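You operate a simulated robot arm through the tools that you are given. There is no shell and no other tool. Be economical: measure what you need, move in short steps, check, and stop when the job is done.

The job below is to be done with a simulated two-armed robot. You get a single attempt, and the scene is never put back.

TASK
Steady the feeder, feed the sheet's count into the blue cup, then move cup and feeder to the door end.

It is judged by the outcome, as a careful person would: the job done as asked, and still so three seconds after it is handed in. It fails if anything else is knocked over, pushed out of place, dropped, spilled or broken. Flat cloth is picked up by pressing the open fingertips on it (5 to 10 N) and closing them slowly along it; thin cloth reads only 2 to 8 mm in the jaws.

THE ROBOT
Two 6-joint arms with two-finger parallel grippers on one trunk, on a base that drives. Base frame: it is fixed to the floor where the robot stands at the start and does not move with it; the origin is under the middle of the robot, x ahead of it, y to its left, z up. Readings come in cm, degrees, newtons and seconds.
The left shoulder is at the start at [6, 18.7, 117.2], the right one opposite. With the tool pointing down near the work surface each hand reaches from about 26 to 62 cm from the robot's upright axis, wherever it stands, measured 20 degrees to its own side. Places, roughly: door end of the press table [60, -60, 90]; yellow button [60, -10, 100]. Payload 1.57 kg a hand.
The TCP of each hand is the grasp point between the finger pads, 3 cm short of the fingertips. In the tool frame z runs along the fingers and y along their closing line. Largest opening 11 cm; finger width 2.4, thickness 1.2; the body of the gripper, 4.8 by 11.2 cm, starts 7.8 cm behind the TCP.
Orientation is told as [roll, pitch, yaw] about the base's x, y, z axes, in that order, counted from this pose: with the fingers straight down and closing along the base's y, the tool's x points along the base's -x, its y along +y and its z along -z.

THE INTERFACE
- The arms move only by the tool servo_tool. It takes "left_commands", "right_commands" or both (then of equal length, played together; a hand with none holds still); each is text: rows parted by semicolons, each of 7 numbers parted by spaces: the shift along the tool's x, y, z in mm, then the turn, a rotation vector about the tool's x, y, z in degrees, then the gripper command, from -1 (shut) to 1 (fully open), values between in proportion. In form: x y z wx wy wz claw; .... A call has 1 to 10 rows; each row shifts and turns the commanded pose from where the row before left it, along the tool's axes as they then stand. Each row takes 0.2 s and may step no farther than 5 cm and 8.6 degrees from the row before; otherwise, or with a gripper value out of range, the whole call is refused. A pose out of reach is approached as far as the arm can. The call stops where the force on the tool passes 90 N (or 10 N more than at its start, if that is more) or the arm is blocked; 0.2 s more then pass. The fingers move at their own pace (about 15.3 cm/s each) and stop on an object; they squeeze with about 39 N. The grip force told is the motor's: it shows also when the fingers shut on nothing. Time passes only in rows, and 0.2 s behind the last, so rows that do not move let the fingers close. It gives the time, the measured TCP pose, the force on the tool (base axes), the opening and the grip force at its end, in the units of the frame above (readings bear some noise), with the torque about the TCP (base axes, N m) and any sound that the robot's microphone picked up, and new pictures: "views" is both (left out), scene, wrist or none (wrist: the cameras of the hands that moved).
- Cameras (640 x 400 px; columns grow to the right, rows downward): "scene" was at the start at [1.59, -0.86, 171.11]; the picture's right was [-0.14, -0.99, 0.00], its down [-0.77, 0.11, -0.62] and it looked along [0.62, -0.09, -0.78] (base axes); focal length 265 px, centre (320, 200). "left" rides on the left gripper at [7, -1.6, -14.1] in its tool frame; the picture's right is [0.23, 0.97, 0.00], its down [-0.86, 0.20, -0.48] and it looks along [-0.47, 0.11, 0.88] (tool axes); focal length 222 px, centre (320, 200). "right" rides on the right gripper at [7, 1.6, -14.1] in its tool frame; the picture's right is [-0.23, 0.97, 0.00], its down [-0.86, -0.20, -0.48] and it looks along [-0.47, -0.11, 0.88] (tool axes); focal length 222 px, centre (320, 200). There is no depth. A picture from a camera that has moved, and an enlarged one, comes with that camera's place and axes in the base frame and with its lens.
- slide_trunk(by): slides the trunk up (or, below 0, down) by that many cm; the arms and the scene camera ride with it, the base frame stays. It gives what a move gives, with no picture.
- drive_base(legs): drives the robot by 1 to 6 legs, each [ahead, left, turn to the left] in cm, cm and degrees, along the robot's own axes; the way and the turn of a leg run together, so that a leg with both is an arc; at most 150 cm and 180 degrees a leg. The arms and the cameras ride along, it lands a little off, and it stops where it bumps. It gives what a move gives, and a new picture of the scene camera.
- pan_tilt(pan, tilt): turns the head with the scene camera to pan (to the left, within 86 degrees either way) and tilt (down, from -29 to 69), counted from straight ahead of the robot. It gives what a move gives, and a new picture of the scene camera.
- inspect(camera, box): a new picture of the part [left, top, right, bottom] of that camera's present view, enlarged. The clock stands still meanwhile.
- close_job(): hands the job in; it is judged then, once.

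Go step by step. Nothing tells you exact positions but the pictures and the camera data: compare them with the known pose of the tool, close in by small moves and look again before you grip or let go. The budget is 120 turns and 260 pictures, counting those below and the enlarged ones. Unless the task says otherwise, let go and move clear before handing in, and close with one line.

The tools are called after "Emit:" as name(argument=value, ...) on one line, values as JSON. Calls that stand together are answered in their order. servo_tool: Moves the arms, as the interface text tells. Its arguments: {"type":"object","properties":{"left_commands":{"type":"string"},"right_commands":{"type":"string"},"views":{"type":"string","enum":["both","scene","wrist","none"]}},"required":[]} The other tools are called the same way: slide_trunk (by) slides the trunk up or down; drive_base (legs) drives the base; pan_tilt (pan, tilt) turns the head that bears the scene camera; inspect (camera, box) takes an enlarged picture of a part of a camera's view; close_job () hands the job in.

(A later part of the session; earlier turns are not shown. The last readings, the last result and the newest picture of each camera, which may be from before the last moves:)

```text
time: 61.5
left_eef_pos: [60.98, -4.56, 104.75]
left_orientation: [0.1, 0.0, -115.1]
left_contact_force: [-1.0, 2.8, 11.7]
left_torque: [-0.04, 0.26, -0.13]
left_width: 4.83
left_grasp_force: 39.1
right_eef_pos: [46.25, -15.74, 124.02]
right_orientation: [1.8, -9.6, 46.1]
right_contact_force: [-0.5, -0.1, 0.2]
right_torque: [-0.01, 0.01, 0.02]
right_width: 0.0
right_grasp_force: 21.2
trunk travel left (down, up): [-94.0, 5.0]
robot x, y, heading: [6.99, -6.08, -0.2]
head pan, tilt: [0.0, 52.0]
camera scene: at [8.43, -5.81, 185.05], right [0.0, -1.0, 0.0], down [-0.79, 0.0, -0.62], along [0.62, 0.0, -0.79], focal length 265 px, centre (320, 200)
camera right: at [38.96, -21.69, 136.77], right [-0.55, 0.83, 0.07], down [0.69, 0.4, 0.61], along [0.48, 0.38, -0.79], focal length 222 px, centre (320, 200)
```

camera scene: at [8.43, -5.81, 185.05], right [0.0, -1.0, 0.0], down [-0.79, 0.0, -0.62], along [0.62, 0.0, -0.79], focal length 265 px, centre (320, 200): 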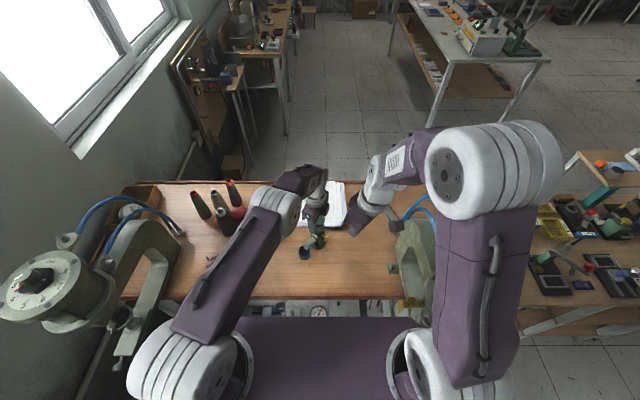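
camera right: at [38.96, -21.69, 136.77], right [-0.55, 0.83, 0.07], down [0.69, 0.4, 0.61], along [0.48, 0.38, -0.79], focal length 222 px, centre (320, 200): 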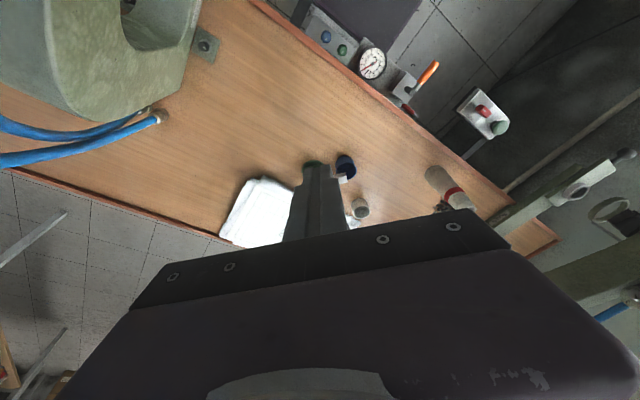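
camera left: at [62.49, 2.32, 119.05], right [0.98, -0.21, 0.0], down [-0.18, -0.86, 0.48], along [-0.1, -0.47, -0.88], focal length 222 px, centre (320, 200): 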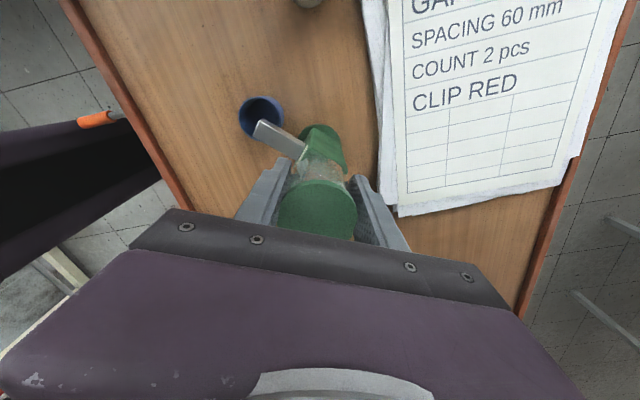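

The elbow stays high and clear. I tilt the hand forward toward the button.

Emit:
servo_tool(right_commands="0 0 20 0 -8 0 -1;0 0 20 0 -8 0 -1;0 0 15 0 -8 0 -1;0 0 15 0 -8 0 -1;0 0 15 0 -5 0 -1;0 0 0 0 0 0 -1")

Emit:
inspect(camera="scene", box=[280, 160, 400, 280])

Emit:
inspect(camera="right", box=[220, 100, 420, 260])

```text
time: 62.9
left_eef_pos: [60.98, -4.57, 104.79]
left_orientation: [0.2, -0.1, -115.1]
left_contact_force: [1.1, 0.7, 11.2]
left_torque: [-0.04, 0.17, -0.06]
left_width: 4.83
left_grasp_force: 39.0
right_eef_pos: [47.36, -12.85, 117.46]
right_orientation: [5.1, -40.4, 43.9]
right_contact_force: [0.8, 0.4, -0.2]
right_torque: [0.02, -0.03, 0.01]
right_width: 0.01
right_grasp_force: 21.3
right hand out of reach, approached as far as the arm can: row 2, 3
trunk travel left (down, up): [-94.0, 5.0]
robot x, y, heading: [7.07, -6.11, -0.1]
head pan, tilt: [0.0, 52.0]
camera scene: at [8.41, -5.73, 185.04], right [0.0, -1.0, 0.0], down [-0.79, 0.0, -0.62], along [0.62, 0.0, -0.79], focal length 265 px, centre (320, 200)
camera right: at [36.68, -22.87, 123.72], right [-0.59, 0.78, 0.21], down [0.42, 0.07, 0.9], along [0.69, 0.62, -0.37], focal length 222 px, centre (320, 200)
```

scene: 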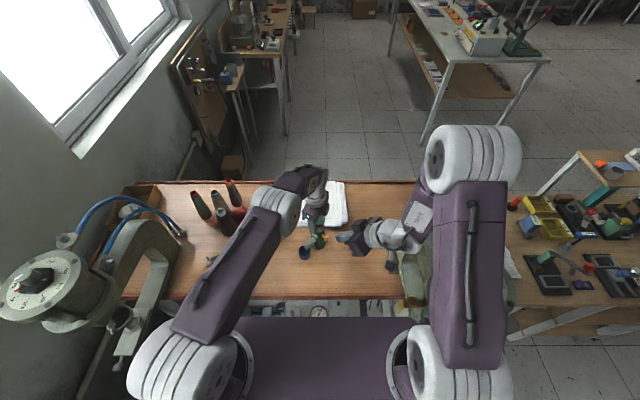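
right: 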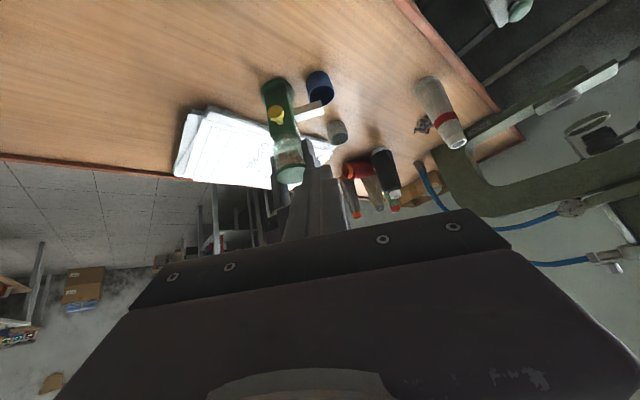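

```text
3.33 times, centred on (340, 220) of scene
camera zoom: at [8.41, -5.73, 185.04], right [0.0, -1.0, 0.0], down [-0.79, 0.0, -0.62], along [0.62, 0.0, -0.79], focal length 883 px, centre (253, 133)
```

zoom: 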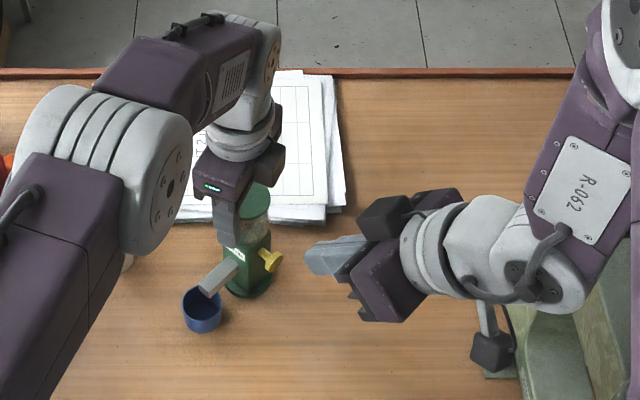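

```text
2.50 times, centred on (320, 180) of right
camera zoom: at [36.68, -22.87, 123.72], right [-0.59, 0.78, 0.21], down [0.42, 0.07, 0.9], along [0.69, 0.62, -0.37], focal length 555 px, centre (320, 250)
```

zoom: 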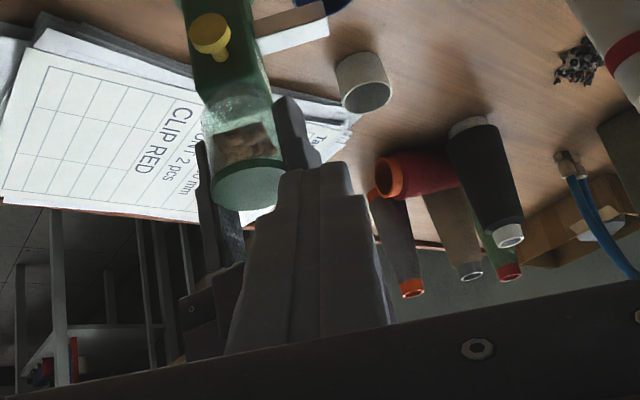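

The wrist view shows the button plainly; it is about [57, -8.6, 99]. I advance most of the way toward it and look again.

Emit:
servo_tool(right_commands="12 -11 30 0 0 0 -1;12 -11 30 0 0 0 -1;12 -11 30 0 0 0 -1;12 -11 25 0 0 0 -1;0 0 0 0 0 0 -1")

Emit:
inspect(camera="scene", box=[280, 180, 380, 270])

Emit:
inspect(camera="right", box=[220, 60, 420, 220])

```text
time: 64.0
left_eef_pos: [60.98, -4.55, 104.86]
left_orientation: [0.2, 0.0, -115.2]
left_contact_force: [-0.1, 1.5, 11.2]
left_torque: [0.07, 0.26, -0.07]
left_width: 4.81
left_grasp_force: 39.1
right_eef_pos: [54.12, -12.37, 106.1]
right_orientation: [5.2, -40.4, 43.9]
right_contact_force: [0.2, -1.0, 0.3]
right_torque: [-0.04, -0.01, 0.0]
right_width: 0.02
right_grasp_force: 21.3
right hand out of reach, approached as far as the arm can: row 1, 2, 3
trunk travel left (down, up): [-94.0, 5.0]
robot x, y, heading: [6.89, -5.85, 0.2]
head pan, tilt: [0.0, 52.0]
camera scene: at [8.41, -5.73, 185.04], right [0.0, -1.0, 0.0], down [-0.79, 0.0, -0.62], along [0.62, 0.0, -0.79], focal length 265 px, centre (320, 200)
camera right: at [43.32, -22.43, 112.37], right [-0.59, 0.78, 0.21], down [0.42, 0.07, 0.9], along [0.69, 0.62, -0.37], focal length 222 px, centre (320, 200)
```

scene: 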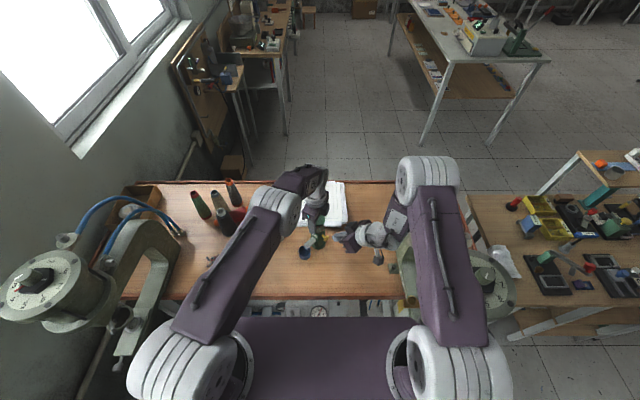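
right: 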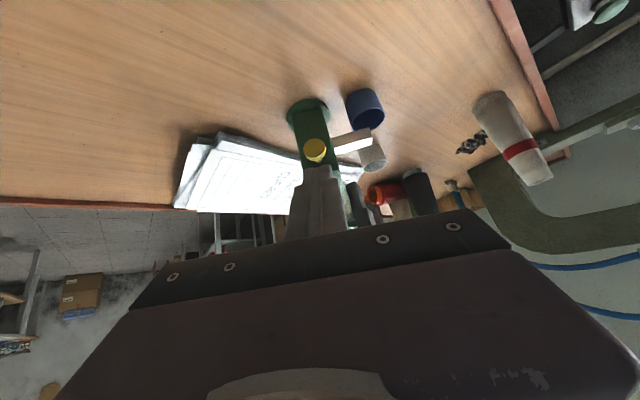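

```text
4.44 times, centred on (330, 225) of scene
camera zoom: at [8.41, -5.73, 185.04], right [0.0, -1.0, 0.0], down [-0.79, 0.0, -0.62], along [0.62, 0.0, -0.79], focal length 1177 px, centre (276, 89)
```

zoom: 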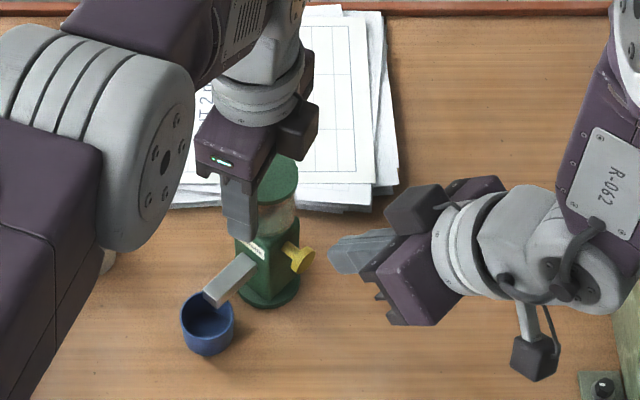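

```text
2.50 times, centred on (320, 140) of right
camera zoom: at [43.32, -22.43, 112.37], right [-0.59, 0.78, 0.21], down [0.42, 0.07, 0.9], along [0.69, 0.62, -0.37], focal length 555 px, centre (320, 350)
```

zoom: 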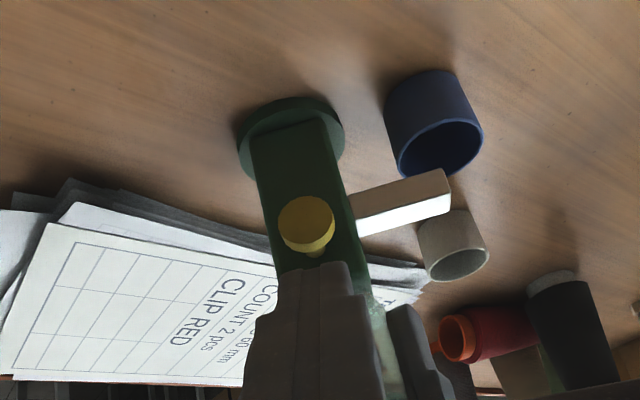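

Two wrist views put the button at [58.5, -7.9, 97.8] in the right hand's frame. I lower the fingertips to that height, about 1.5 cm short of it.

Emit:
servo_tool(right_commands="10 -3 22 0 0 0 -1;10 -3 21 0 0 0 -1;10 -3 21 0 0 0 -1;0 0 0 0 0 0 -1")

Emit:
inspect(camera="scene", box=[290, 190, 370, 260])

Emit:
inspect(camera="right", box=[240, 60, 440, 220])

```text
time: 65.0
left_eef_pos: [60.97, -4.66, 104.76]
left_orientation: [0.1, 0.0, -115.0]
left_contact_force: [0.4, 1.0, 10.2]
left_torque: [-0.13, 0.16, -0.06]
left_width: 4.81
left_grasp_force: 38.7
right_eef_pos: [55.95, -11.47, 99.24]
right_orientation: [5.0, -40.4, 44.0]
right_contact_force: [-0.2, -0.1, -0.1]
right_torque: [0.01, 0.03, -0.02]
right_width: 0.0
right_grasp_force: 20.6
trunk travel left (down, up): [-94.0, 5.0]
robot x, y, heading: [7.2, -6.05, -0.1]
head pan, tilt: [0.0, 52.0]
camera scene: at [8.42, -5.74, 185.04], right [0.0, -1.0, 0.0], down [-0.79, 0.0, -0.62], along [0.62, 0.0, -0.79], focal length 265 px, centre (320, 200)
camera right: at [45.13, -21.37, 105.46], right [-0.59, 0.78, 0.21], down [0.42, 0.07, 0.9], along [0.69, 0.62, -0.37], focal length 222 px, centre (320, 200)
```

scene: 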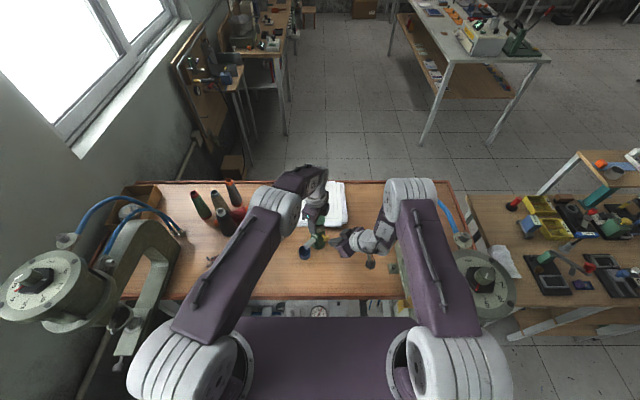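
right: 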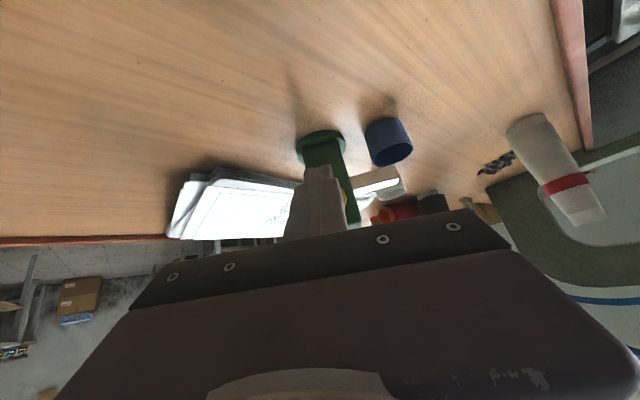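

```text
5.71 times, centred on (330, 225) of scene
camera zoom: at [8.42, -5.74, 185.04], right [0.0, -1.0, 0.0], down [-0.79, 0.0, -0.62], along [0.62, 0.0, -0.79], focal length 1513 px, centre (263, 57)
```

zoom: 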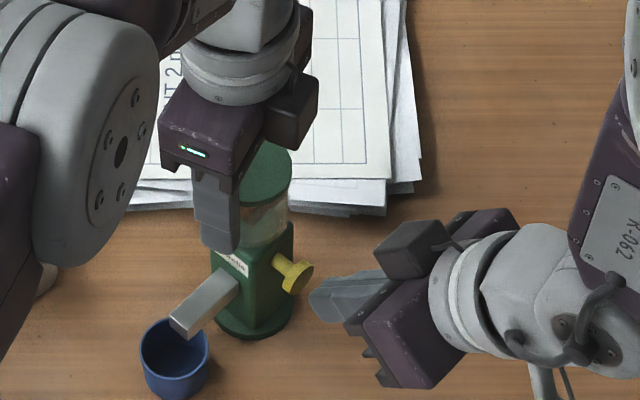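

```text
2.50 times, centred on (340, 140) of right
camera zoom: at [45.13, -21.37, 105.46], right [-0.59, 0.78, 0.21], down [0.42, 0.07, 0.9], along [0.69, 0.62, -0.37], focal length 555 px, centre (270, 350)
```

zoom: 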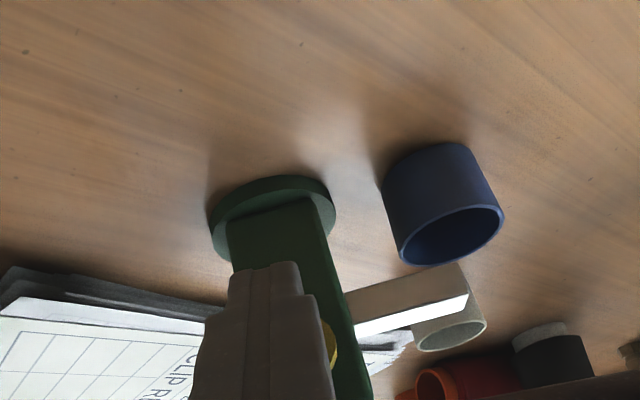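

The fingers are lined up just short of the button, about half a centimetre off sideways. I correct that and move forward slowly to contact.

Emit:
servo_tool(right_commands="0 5 0 0 0 0 -1;-3.8 0.3 3.3 0 0 0 -1;-3.8 0.3 3.3 0 0 0 -1;-1.5 0.1 1.3 0 0 0 -1;0 0 0 0 0 0 -1", views="none")

Emit:
inspect(camera="scene", box=[300, 200, 360, 250])

Emit:
inspect(camera="right", box=[260, 120, 400, 240])

```text
time: 66.2
left_eef_pos: [60.91, -4.66, 104.81]
left_orientation: [0.1, 0.1, -115.1]
left_contact_force: [0.3, 2.9, 10.7]
left_torque: [-0.06, 0.29, -0.08]
left_width: 4.84
left_grasp_force: 38.6
right_eef_pos: [56.15, -10.15, 99.42]
right_orientation: [5.1, -40.4, 44.0]
right_contact_force: [-1.3, -2.7, -1.9]
right_torque: [-0.06, 0.07, 0.04]
right_width: 0.01
right_grasp_force: 22.3
trunk travel left (down, up): [-94.0, 5.0]
robot x, y, heading: [6.91, -5.9, 0.2]
head pan, tilt: [0.0, 52.0]
```

```text
8.00 times, centred on (330, 225) of scene
camera zoom: at [8.43, -5.76, 185.04], right [0.0, -1.0, 0.0], down [-0.79, 0.0, -0.62], along [0.62, 0.0, -0.79], focal length 2119 px, centre (240, 0)
```

zoom: 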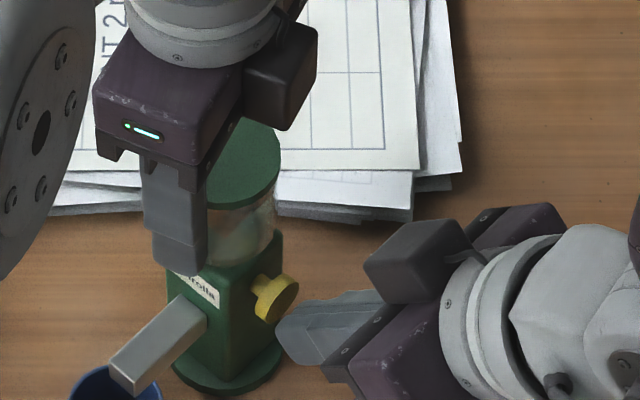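

```text
3.33 times, centred on (330, 180) of right
camera zoom: at [45.42, -20.07, 105.64], right [-0.59, 0.78, 0.21], down [0.42, 0.07, 0.9], along [0.69, 0.62, -0.37], focal length 740 px, centre (287, 267)
```

zoom: 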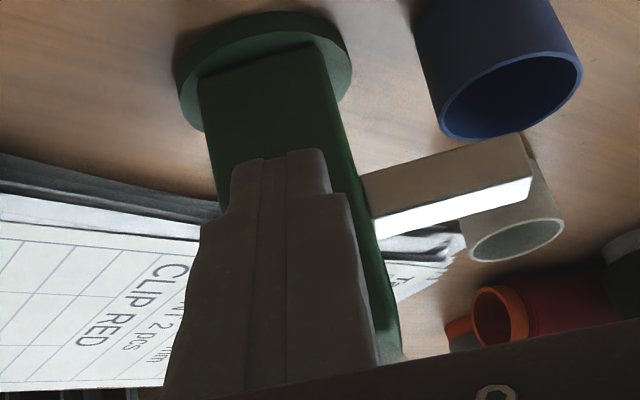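

The fingertips just touch the button. I press in small steps.

Emit:
servo_tool(right_commands="-2.3 0.2 2 0 0 0 -1;-2.3 0.2 2 0 0 0 -1;0 0 0 0 0 0 -1", views="none")

Emit:
inspect(camera="scene", box=[300, 200, 360, 250])

```text
time: 67.0
left_eef_pos: [60.98, -4.53, 104.77]
left_orientation: [0.1, -0.1, -115.1]
left_contact_force: [2.8, 7.1, 6.4]
left_torque: [0.13, 0.13, -0.1]
left_width: 4.81
left_grasp_force: 39.0
right_eef_pos: [56.59, -9.71, 99.37]
right_orientation: [5.2, -40.4, 43.9]
right_contact_force: [-5.0, -9.7, 3.9]
right_torque: [-0.02, 0.02, -0.1]
right_width: 0.02
right_grasp_force: 21.1
trunk travel left (down, up): [-94.0, 5.0]
robot x, y, heading: [6.72, -6.5, -0.0]
head pan, tilt: [0.0, 52.0]
heard: click
```

```text
8.00 times, centred on (330, 225) of scene
camera zoom: at [8.4, -5.83, 185.05], right [0.0, -1.0, 0.0], down [-0.79, 0.0, -0.62], along [0.62, 0.0, -0.79], focal length 2119 px, centre (240, 0)
```

zoom: 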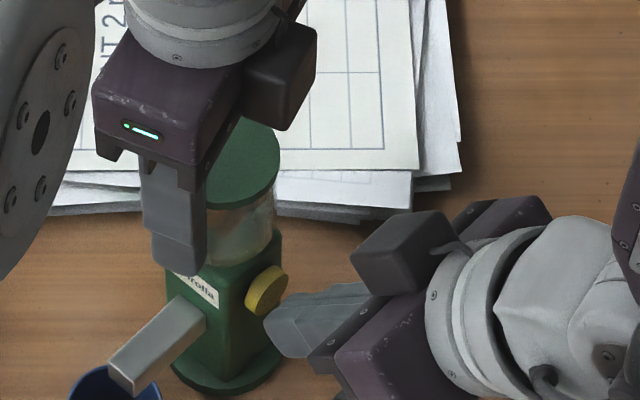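

A click: the first stroke went through. I draw back so the button returns and check the cup.

Emit:
servo_tool(right_commands="3 -0.2 -2.6 0 0 0 -1;4 -0.3 -3.4 0 0 0 -1;4 -0.3 -3.4 0 0 0 -1;0 0 0 0 0 0 -1;0 0 0 0 0 0 -1", views="none")

Emit:
inspect(camera="scene", box=[285, 205, 345, 265])

Emit:
inspect(camera="left", box=[220, 70, 320, 150])

```text
time: 68.2
left_eef_pos: [61.02, -4.61, 104.77]
left_orientation: [0.2, 0.0, -115.1]
left_contact_force: [0.0, 2.7, 8.6]
left_torque: [0.15, 0.22, -0.1]
left_width: 4.8
left_grasp_force: 39.1
right_eef_pos: [55.59, -10.78, 99.31]
right_orientation: [4.9, -40.4, 44.0]
right_contact_force: [0.8, 0.1, 0.5]
right_torque: [0.01, 0.01, -0.02]
right_width: 0.0
right_grasp_force: 21.3
trunk travel left (down, up): [-94.0, 5.0]
robot x, y, heading: [7.03, -5.59, -0.3]
head pan, tilt: [0.0, 52.0]
```

```text
6.67 times, centred on (315, 235) of scene
camera zoom: at [8.46, -5.73, 185.05], right [0.0, -1.0, 0.0], down [-0.79, 0.0, -0.62], along [0.62, 0.0, -0.79], focal length 1766 px, centre (353, -33)
```

zoom: 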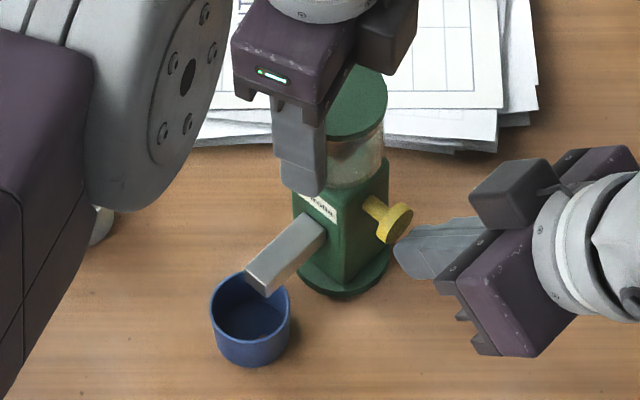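

```text
5.00 times, centred on (270, 110) of left
camera zoom: at [62.52, 2.34, 119.01], right [0.98, -0.21, 0.0], down [-0.18, -0.86, 0.48], along [-0.1, -0.47, -0.88], focal length 1111 px, centre (570, 650)
```

zoom: 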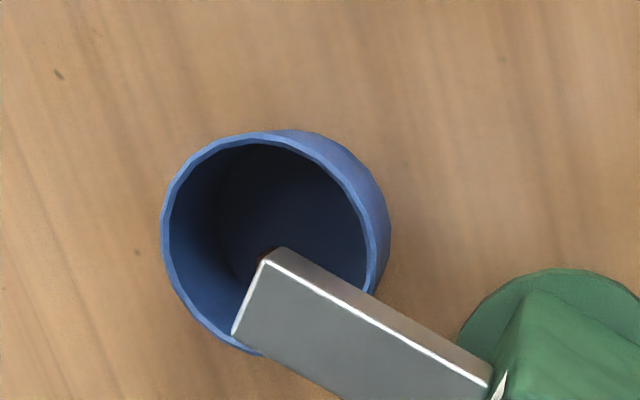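

I enlarge the left view further to see whether the reddish spot under the chute is a clip.

Emit:
inspect(camera="left", box=[240, 90, 290, 125])

Emit:
inspect(camera="scene", box=[298, 240, 318, 258])

```text
11.43 times, centred on (265, 108) of left
camera zoom: at [62.52, 2.34, 119.01], right [0.98, -0.21, 0.0], down [-0.18, -0.86, 0.48], along [-0.1, -0.47, -0.88], focal length 2538 px, centre (949, 1257)
```

zoom: 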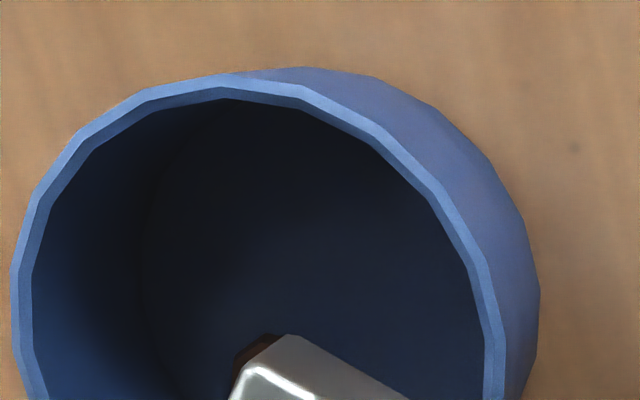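

```text
16.00 times, centred on (308, 249) of scene
camera zoom: at [8.46, -5.73, 185.05], right [0.0, -1.0, 0.0], down [-0.79, 0.0, -0.62], along [0.62, 0.0, -0.79], focal length 4237 px, centre (512, -584)
```

zoom: 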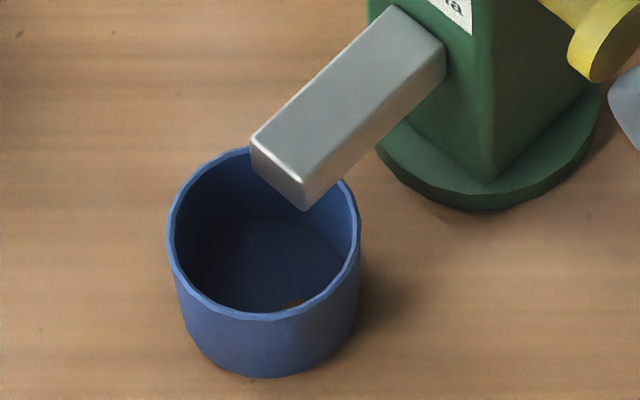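

One brown-red piece lies in the cup. I press the button a second time.

Emit:
servo_tool(right_commands="-4 0.3 3.4 0 0 0 -1;-4 0.3 3.4 0 0 0 -1;-1.5 0.1 1.3 0 0 0 -1;-1.5 0.1 1.3 0 0 0 -1;0 0 0 0 0 0 -1", views="none")

```text
time: 69.5
left_eef_pos: [60.97, -4.61, 104.73]
left_orientation: [0.0, 0.0, -115.1]
left_contact_force: [1.7, 4.8, 5.9]
left_torque: [0.03, 0.11, -0.1]
left_width: 4.79
left_grasp_force: 38.6
right_eef_pos: [56.47, -9.65, 99.23]
right_orientation: [5.0, -40.4, 43.8]
right_contact_force: [-4.5, -5.1, 1.1]
right_torque: [0.0, 0.1, 0.0]
right_width: 0.0
right_grasp_force: 21.5
trunk travel left (down, up): [-94.0, 5.0]
robot x, y, heading: [6.85, -5.67, -0.3]
head pan, tilt: [0.0, 52.0]
heard: click
```

A second click. I draw the right hand back well clear and count the pieces in the cup.

Emit:
servo_tool(right_commands="4 -0.3 -3.4 0 0 0 -1;8 -1 -7 0 0 0 -1;15 -1 -13 0 0 0 -1;15 -1 -25 0 0 0 -1;10 0 -30 0 0 0 -1;0 0 -40 0 0 0 -1;0 0 -40 0 0 0 -1;0 0 0 0 0 0 -1", views="scene")

Emit:
inspect(camera="scene", box=[295, 238, 321, 260])

Emit:
inspect(camera="left", box=[235, 80, 295, 125])

```text
time: 71.2
left_eef_pos: [61.07, -4.59, 104.75]
left_orientation: [0.0, -0.2, -115.2]
left_contact_force: [-1.6, -0.9, 7.4]
left_torque: [0.02, 0.21, -0.07]
left_width: 4.8
left_grasp_force: 38.9
right_eef_pos: [51.61, -21.24, 108.56]
right_orientation: [5.3, -40.4, 43.9]
right_contact_force: [0.4, 0.0, -0.4]
right_torque: [0.01, 0.01, 0.04]
right_width: 0.01
right_grasp_force: 21.7
right hand out of reach, approached as far as the arm can: row 3, 4, 5, 6
trunk travel left (down, up): [-94.0, 5.0]
robot x, y, heading: [6.75, -5.88, 0.1]
head pan, tilt: [0.0, 52.0]
camera scene: at [8.49, -5.72, 185.05], right [0.0, -1.0, 0.0], down [-0.79, 0.0, -0.62], along [0.62, 0.0, -0.79], focal length 265 px, centre (320, 200)
```

scene: 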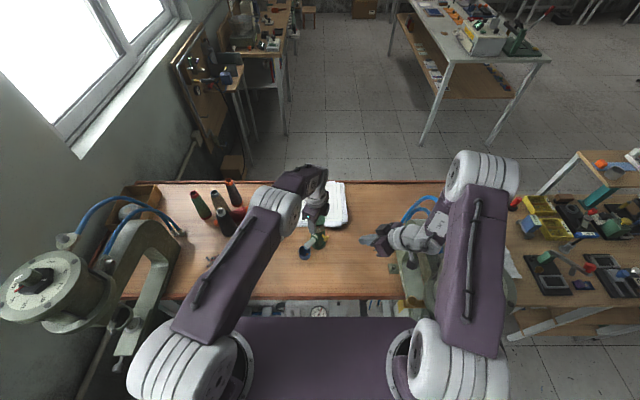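

```text
16.00 times, centred on (308, 249) of scene
camera zoom: at [8.49, -5.72, 185.05], right [0.0, -1.0, 0.0], down [-0.79, 0.0, -0.62], along [0.62, 0.0, -0.79], focal length 4237 px, centre (512, -584)
```

zoom: 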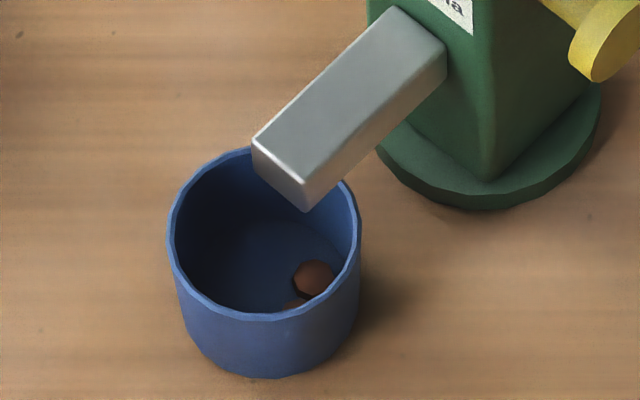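

```text
8.89 times, centred on (265, 102) of left
camera zoom: at [62.54, 2.34, 119.01], right [0.98, -0.21, 0.0], down [-0.18, -0.86, 0.48], along [-0.1, -0.47, -0.88], focal length 1974 px, centre (809, 1067)
```

zoom: 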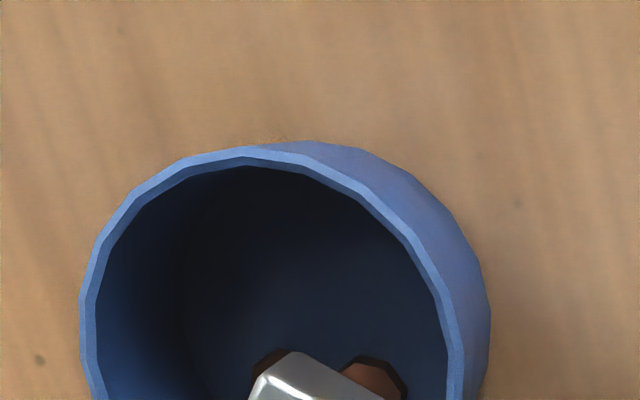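

Two clips are in the cup, as the sheet asks. Now the left hand releases the feeder and rises, while the right hand returns to pointing straight down.

Emit:
servo_tool(left_commands="0 0 0 0 0 0 0;0 0 0 0 0 0 0.5;0 0 0 0 0 0 0.5;0 0 -30 0 0 0 0.5;0 0 -40 0 0 0 0.5;0 0 -40 0 0 0 0.5;10 -45 0 0 0 0 0.5;10 -45 0 0 0 0 0.5;10 -45 0 0 0 0 0.5;10 -45 0 0 0 0 0.5", right_commands="0 0 -20 0 8 0 -1;0 0 -20 0 8 0 -1;0 0 -20 0 8 0 -1;0 0 -20 0 8 0 -1;0 0 -20 0 8 0 -1;0 0 -10 0 0 8 -1;0 0 0 0 0 8 -1;0 0 0 0 0 8 -1;0 0 0 0 0 8 -1;0 0 0 0 0 8 -1")

Emit:
inspect(camera="scene", box=[280, 190, 360, 270])

```text
time: 73.5
left_eef_pos: [46.61, 7.27, 115.84]
left_orientation: [0.2, 0.0, -115.0]
left_contact_force: [0.6, -0.3, 0.5]
left_torque: [-0.01, 0.03, -0.02]
left_width: 8.23
left_grasp_force: 0.1
right_eef_pos: [49.23, -24.42, 118.33]
right_orientation: [3.2, 2.2, 7.1]
right_contact_force: [0.0, -0.6, -0.3]
right_torque: [-0.02, -0.02, 0.0]
right_width: 0.01
right_grasp_force: 21.8
trunk travel left (down, up): [-94.0, 5.0]
robot x, y, heading: [7.13, -5.79, -0.3]
head pan, tilt: [0.0, 52.0]
camera scene: at [8.45, -5.65, 185.04], right [0.0, -1.0, 0.0], down [-0.79, 0.0, -0.62], along [0.62, 0.0, -0.79], focal length 265 px, centre (320, 200)
camera right: at [42.68, -24.53, 132.78], right [0.11, 0.99, 0.05], down [0.89, -0.12, 0.44], along [0.44, 0.0, -0.9], focal length 222 px, centre (320, 200)
camera left: at [48.05, 14.21, 130.04], right [0.98, -0.21, 0.0], down [-0.18, -0.86, 0.48], along [-0.1, -0.47, -0.88], focal length 222 px, centre (320, 200)
```

scene: 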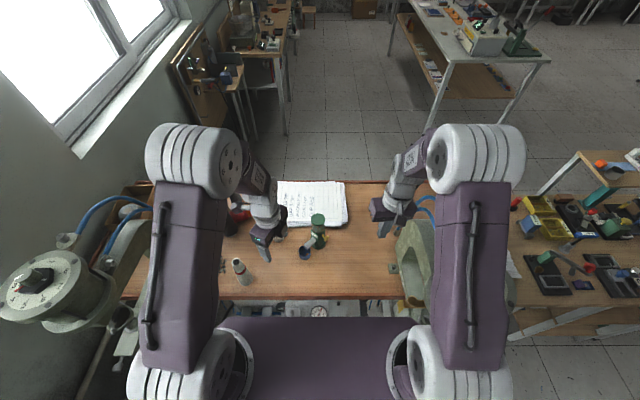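
right: 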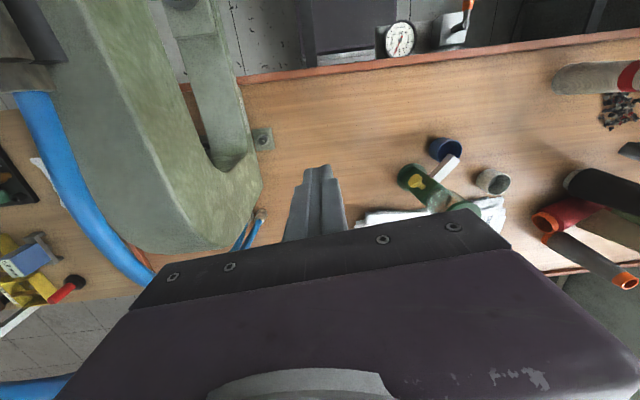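
left: 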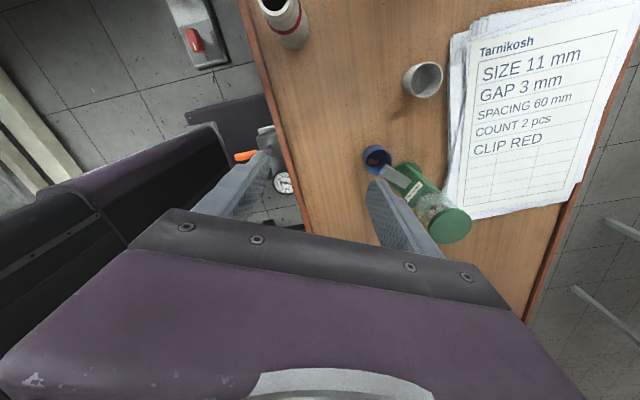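

```text
5.00 times, centred on (320, 230) of scene
camera zoom: at [8.45, -5.65, 185.04], right [0.0, -1.0, 0.0], down [-0.79, 0.0, -0.62], along [0.62, 0.0, -0.79], focal length 1324 px, centre (320, 50)
```

zoom: 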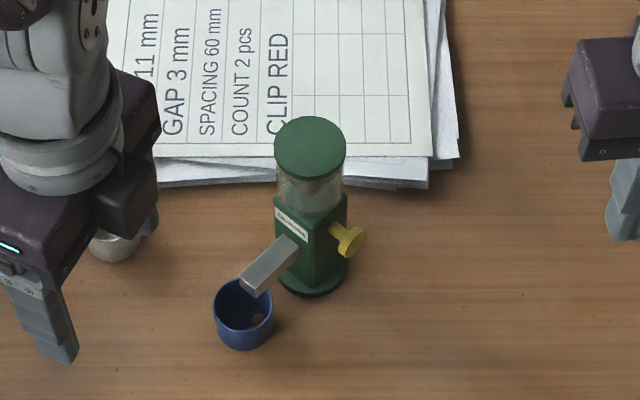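

The feeder stands upright. I park the left hand aside and bring the right hand over the feeder, opening it.

Emit:
servo_tool(left_commands="0 0 -30 0 0 0 0.5;16 -35 -20 0 0 0 0.5;16 -35 0 0 0 0 0.5;17 -35 0 0 0 0 0.5;17 -35 0 0 0 0 0.5;0 0 0 0 0 0 0.5;0 0 0 0 0 0 0.5", right_commands="0 0 0 3.2 -2.2 7 -1;-22 38 0 0 0 0 0;-22 38 0 0 0 0 0.5;-22 38 0 0 0 0 0.5;-22 38 0 0 0 0 0.5;-22 38 0 0 0 0 0.5;0 0 0 0 0 0 0.5")

Emit:
inspect(camera="right", box=[220, 80, 420, 240])

```text
time: 75.0
left_eef_pos: [36.88, 18.78, 120.59]
left_orientation: [0.0, 0.0, -115.1]
left_contact_force: [-0.1, 0.0, -0.4]
left_torque: [0.03, 0.0, 0.0]
left_width: 8.26
left_grasp_force: 0.1
right_eef_pos: [60.39, -5.88, 118.31]
right_orientation: [-0.1, 0.2, 0.2]
right_contact_force: [-0.4, 0.6, -0.4]
right_torque: [-0.01, 0.01, -0.06]
right_width: 8.25
right_grasp_force: 0.1
trunk travel left (down, up): [-94.0, 5.0]
robot x, y, heading: [7.09, -6.26, 0.1]
head pan, tilt: [0.0, 52.0]
camera scene: at [8.71, -5.92, 185.04], right [0.0, -1.0, 0.0], down [-0.79, 0.0, -0.62], along [0.62, 0.0, -0.79], focal length 265 px, centre (320, 200)
camera right: at [53.52, -4.46, 132.34], right [0.22, 0.97, 0.0], down [0.86, -0.2, 0.48], along [0.46, -0.11, -0.88], focal length 222 px, centre (320, 200)
camera left: at [38.45, 25.62, 134.79], right [0.98, -0.21, 0.0], down [-0.18, -0.86, 0.48], along [-0.1, -0.47, -0.88], focal length 222 px, centre (320, 200)
```

scene: 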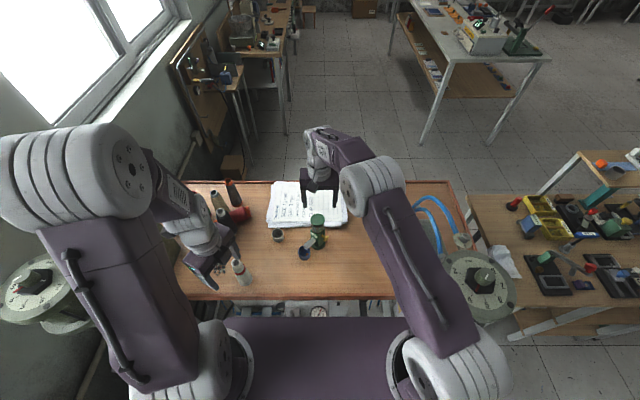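
right: 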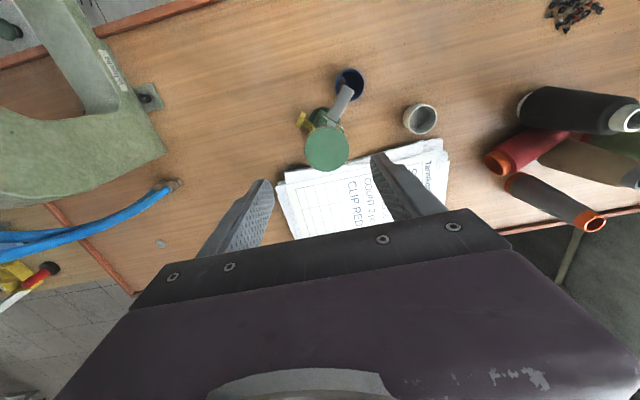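
left: 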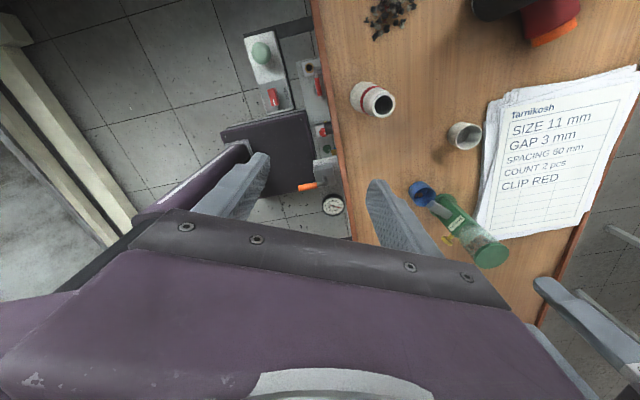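

```text
2.50 times, centred on (320, 160) of right
camera zoom: at [53.52, -4.46, 132.34], right [0.22, 0.97, 0.0], down [0.86, -0.2, 0.48], along [0.46, -0.11, -0.88], focal length 555 px, centre (320, 300)
```

zoom: 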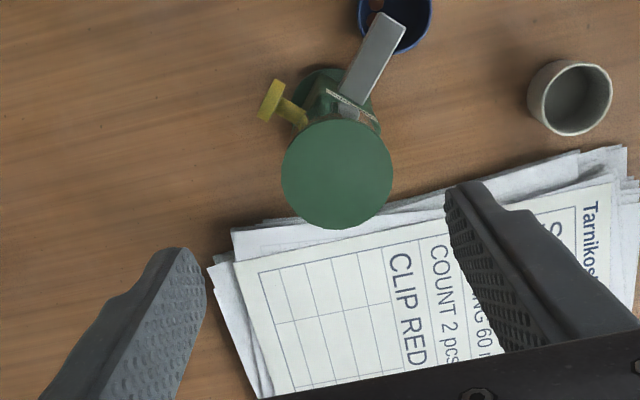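

The cap is at about [60.1, -5.3] in the right hand's frame. I centre, lower and grip the hopper, then lift it a little straight up.

Emit:
servo_tool(right_commands="3 6 40 0 0 0 0.5;0 0 48 0 0 0 0.5;0 0 47 0 0 0 0.5;0 0 0 0 0 0 0.5;0 0 0 0 0 0 0.1;0 0 0 0 0 0 0;0 0 0 0 0 0 -0.1;0 0 0 0 0 0 -0.4;0 0 0 0 0 0 -1;0 0 0 0 0 0 -1")

Emit:
inspect(camera="scene", box=[280, 190, 360, 270])

```text
time: 77.2
left_eef_pos: [36.87, 18.94, 120.56]
left_orientation: [0.0, 0.0, -115.1]
left_contact_force: [0.0, -0.5, 0.7]
left_torque: [0.01, -0.03, 0.01]
left_width: 8.25
left_grasp_force: 0.1
right_eef_pos: [60.14, -5.16, 104.68]
right_orientation: [-0.2, 0.1, 0.2]
right_contact_force: [-0.1, -0.6, -0.5]
right_torque: [-0.04, -0.02, -0.01]
right_width: 4.85
right_grasp_force: 38.6
trunk travel left (down, up): [-94.0, 5.0]
robot x, y, heading: [7.15, -6.03, -0.1]
head pan, tilt: [0.0, 52.0]
camera scene: at [8.66, -5.77, 185.04], right [0.0, -1.0, 0.0], down [-0.79, 0.0, -0.62], along [0.62, 0.0, -0.79], focal length 265 px, centre (320, 200)
camera right: at [53.23, -3.65, 118.85], right [0.22, 0.97, 0.0], down [0.86, -0.2, 0.48], along [0.46, -0.11, -0.88], focal length 222 px, centre (320, 200)
```

scene: 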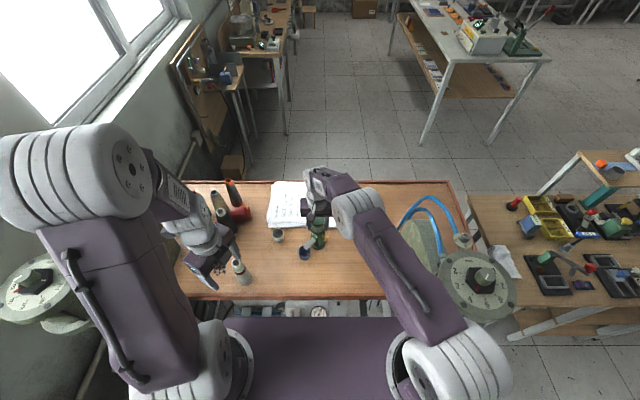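
right: 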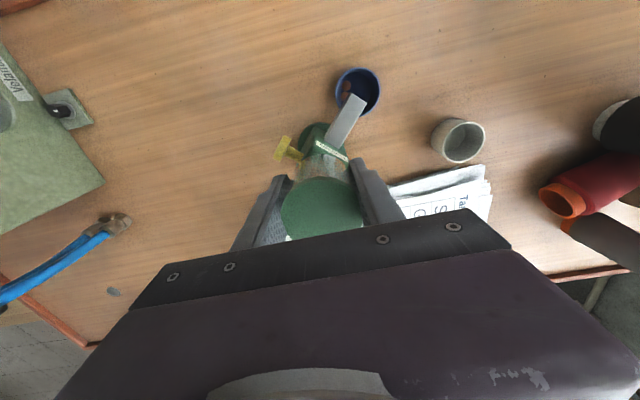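

```text
5.00 times, centred on (320, 230) of scene
camera zoom: at [8.66, -5.77, 185.04], right [0.0, -1.0, 0.0], down [-0.79, 0.0, -0.62], along [0.62, 0.0, -0.79], focal length 1324 px, centre (320, 50)
```

zoom: 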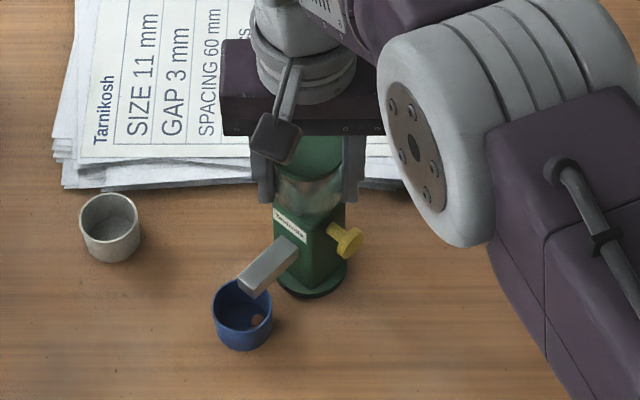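

Gripped at 4.85 cm. I lift the feeder 10 cm and check.

Emit:
servo_tool(right_commands="0 0 -20 0 0 0 -1;0 0 -40 0 0 0 -1;0 0 -45 0 0 0 -1;0 0 0 0 0 0 -1")

```text
time: 78.2
left_eef_pos: [37.0, 18.86, 120.64]
left_orientation: [-0.1, 0.0, -115.1]
left_contact_force: [0.0, 0.0, 0.5]
left_torque: [0.0, -0.03, 0.01]
left_width: 8.23
left_grasp_force: 0.0
right_eef_pos: [60.34, -4.86, 115.54]
right_orientation: [-0.1, 0.2, 0.2]
right_contact_force: [0.3, 0.2, -1.9]
right_torque: [0.0, -0.01, 0.0]
right_width: 4.8
right_grasp_force: 39.2
trunk travel left (down, up): [-94.0, 5.0]
robot x, y, heading: [7.17, -6.05, -0.1]
head pan, tilt: [0.0, 52.0]
camera scene: at [8.71, -5.76, 185.04], right [0.0, -1.0, 0.0], down [-0.79, 0.0, -0.62], along [0.62, 0.0, -0.79], focal length 265 px, centre (320, 200)
camera right: at [53.46, -3.26, 129.7], right [0.22, 0.97, 0.0], down [0.86, -0.2, 0.48], along [0.46, -0.11, -0.88], focal length 222 px, centre (320, 200)
```

scene: 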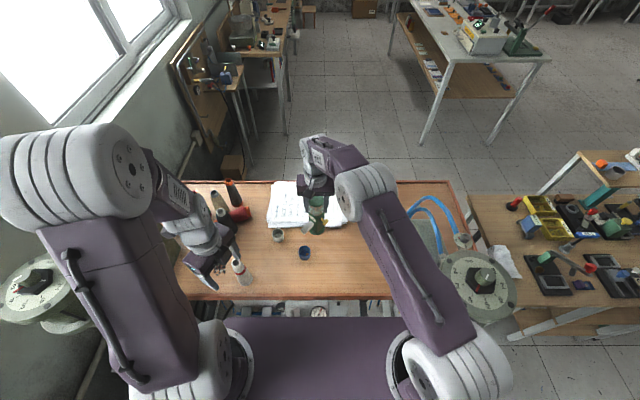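
right: 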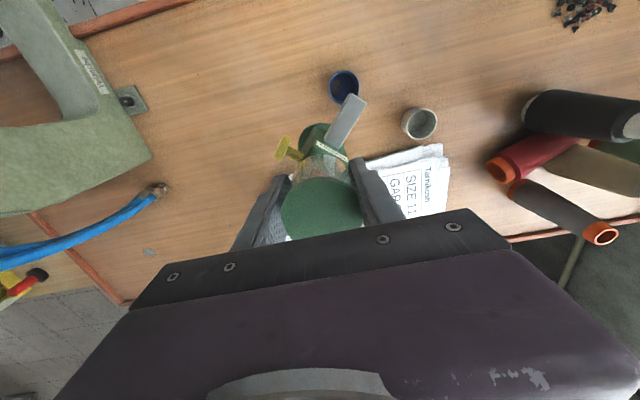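

The feeder is light and firmly held. I draw the arm in so the load passes in front of the press.

Emit:
servo_tool(right_commands="40 -15 0 0 0 0 -1;44 -18 0 0 0 0 -1;44 -18 0 0 0 0 -1;44 -18 0 0 0 0 -1;44 -18 0 0 0 0 -1;0 0 0 0 0 0 -1", views="scene")

Emit:
drive_base(legs=[[-26, 0, 0]])

```text
time: 79.7
left_eef_pos: [37.01, 18.77, 120.61]
left_orientation: [0.0, 0.0, -115.1]
left_contact_force: [0.1, -0.4, -0.3]
left_torque: [-0.03, 0.03, 0.05]
left_width: 8.24
left_grasp_force: 0.1
right_eef_pos: [38.57, -13.58, 115.18]
right_orientation: [0.0, 0.1, 0.2]
right_contact_force: [0.4, 0.6, -3.1]
right_torque: [-0.03, 0.01, -0.02]
right_width: 4.83
right_grasp_force: 39.0
trunk travel left (down, up): [-94.0, 5.0]
robot x, y, heading: [6.87, -5.82, -0.2]
head pan, tilt: [0.0, 52.0]
camera scene: at [8.73, -5.77, 185.04], right [0.0, -1.0, 0.0], down [-0.79, 0.0, -0.62], along [0.62, 0.0, -0.79], focal length 265 px, centre (320, 200)
```

scene: 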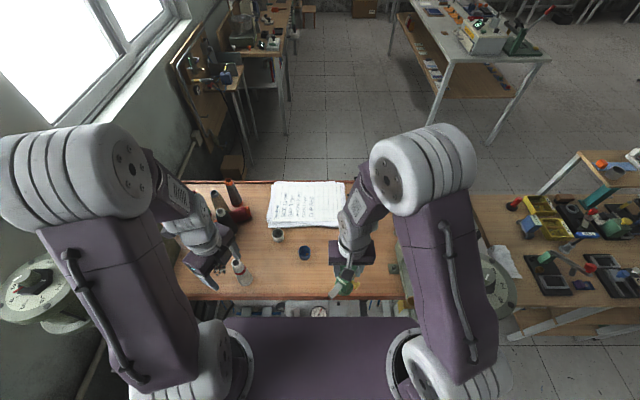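

```text
time: 81.5
left_eef_pos: [11.79, 18.67, 120.47]
left_orientation: [0.0, -0.1, -115.7]
left_contact_force: [-0.7, -0.6, 0.8]
left_torque: [0.02, 0.01, -0.03]
left_width: 8.25
left_grasp_force: 0.0
right_eef_pos: [13.07, -13.77, 115.2]
right_orientation: [0.0, 0.3, -0.4]
right_contact_force: [0.2, 0.1, -2.3]
right_torque: [-0.01, 0.04, 0.02]
right_width: 4.84
right_grasp_force: 38.9
trunk travel left (down, up): [-94.0, 5.0]
robot x, y, heading: [-18.31, -5.99, -0.8]
head pan, tilt: [0.0, 52.0]
camera scene: at [-16.56, -5.64, 185.03], right [-0.01, -1.0, 0.0], down [-0.79, 0.01, -0.61], along [0.61, -0.01, -0.79], focal length 265 px, centre (320, 200)
```

scene: 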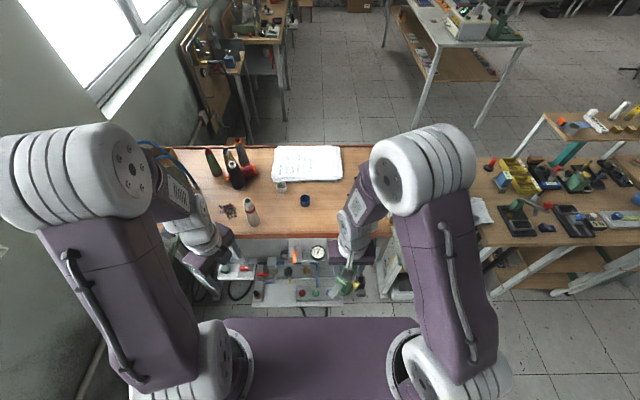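

I slide right so that the right hand lines up with the free strip beyond the press.

Emit:
drive_base(legs=[[0, -33, 0.8]])

Emit:
servo_tool(right_commands="0 -40 0 0 0 0 -1;0 -40 0 0 0 0 -1;0 -30 0 0 0 0 -1;0 0 0 0 0 0 -1")

```text
time: 83.7
left_eef_pos: [10.93, -13.44, 120.4]
left_orientation: [0.1, -0.3, -115.3]
left_contact_force: [-0.1, 1.0, -0.2]
left_torque: [-0.05, 0.03, -0.03]
left_width: 8.26
left_grasp_force: 0.1
right_eef_pos: [12.68, -45.79, 115.29]
right_orientation: [-0.2, 0.0, 0.0]
right_contact_force: [0.6, 1.0, -2.1]
right_torque: [0.0, 0.01, -0.01]
right_width: 4.8
right_grasp_force: 38.8
trunk travel left (down, up): [-94.0, 5.0]
robot x, y, heading: [-19.08, -38.38, -0.1]
head pan, tilt: [0.0, 52.0]
camera scene: at [-17.31, -37.7, 185.04], right [0.0, -1.0, 0.0], down [-0.79, 0.0, -0.62], along [0.62, 0.0, -0.79], focal length 265 px, centre (320, 200)
```

scene: 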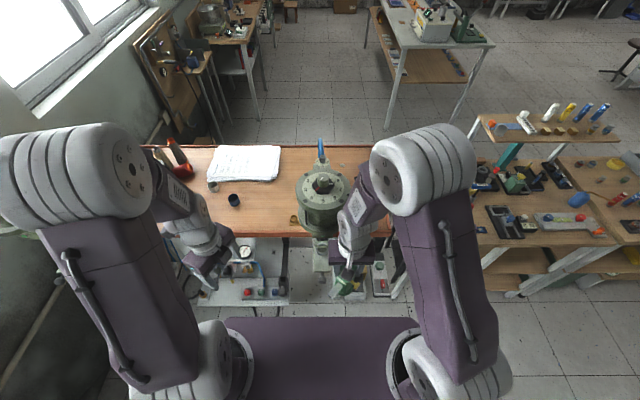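

```text
time: 84.7
left_eef_pos: [11.1, -13.56, 120.52]
left_orientation: [0.0, 0.0, -115.3]
left_contact_force: [0.8, 0.7, -0.4]
left_torque: [0.0, 0.03, -0.03]
left_width: 8.26
left_grasp_force: 0.0
right_eef_pos: [12.79, -57.41, 115.67]
right_orientation: [0.0, 0.1, 0.2]
right_contact_force: [0.1, -0.1, -2.5]
right_torque: [0.0, -0.02, 0.03]
right_width: 4.81
right_grasp_force: 38.4
trunk travel left (down, up): [-94.0, 5.0]
robot x, y, heading: [-19.03, -38.46, -0.2]
head pan, tilt: [0.0, 52.0]
camera scene: at [-17.3, -38.1, 185.04], right [0.0, -1.0, 0.0], down [-0.79, 0.0, -0.62], along [0.62, 0.0, -0.79], focal length 265 px, centre (320, 200)
camera right: at [5.81, -55.8, 129.79], right [0.23, 0.97, 0.0], down [0.86, -0.2, 0.48], along [0.46, -0.11, -0.88], focal length 222 px, centre (320, 200)
```

scene: 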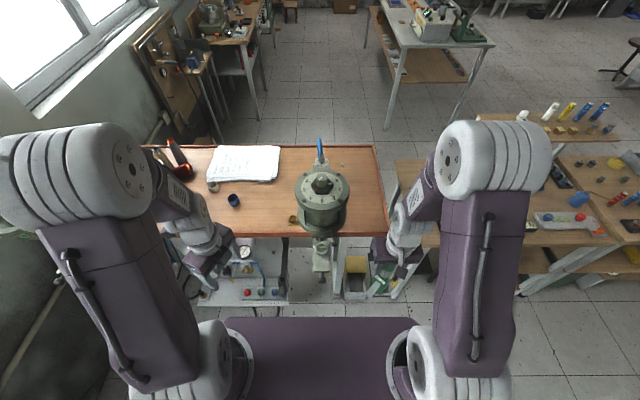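
right: 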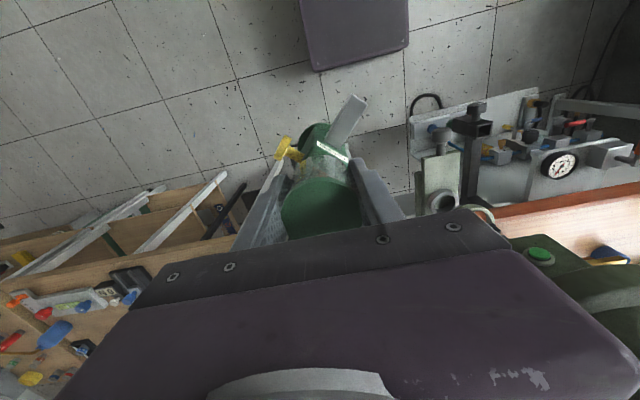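

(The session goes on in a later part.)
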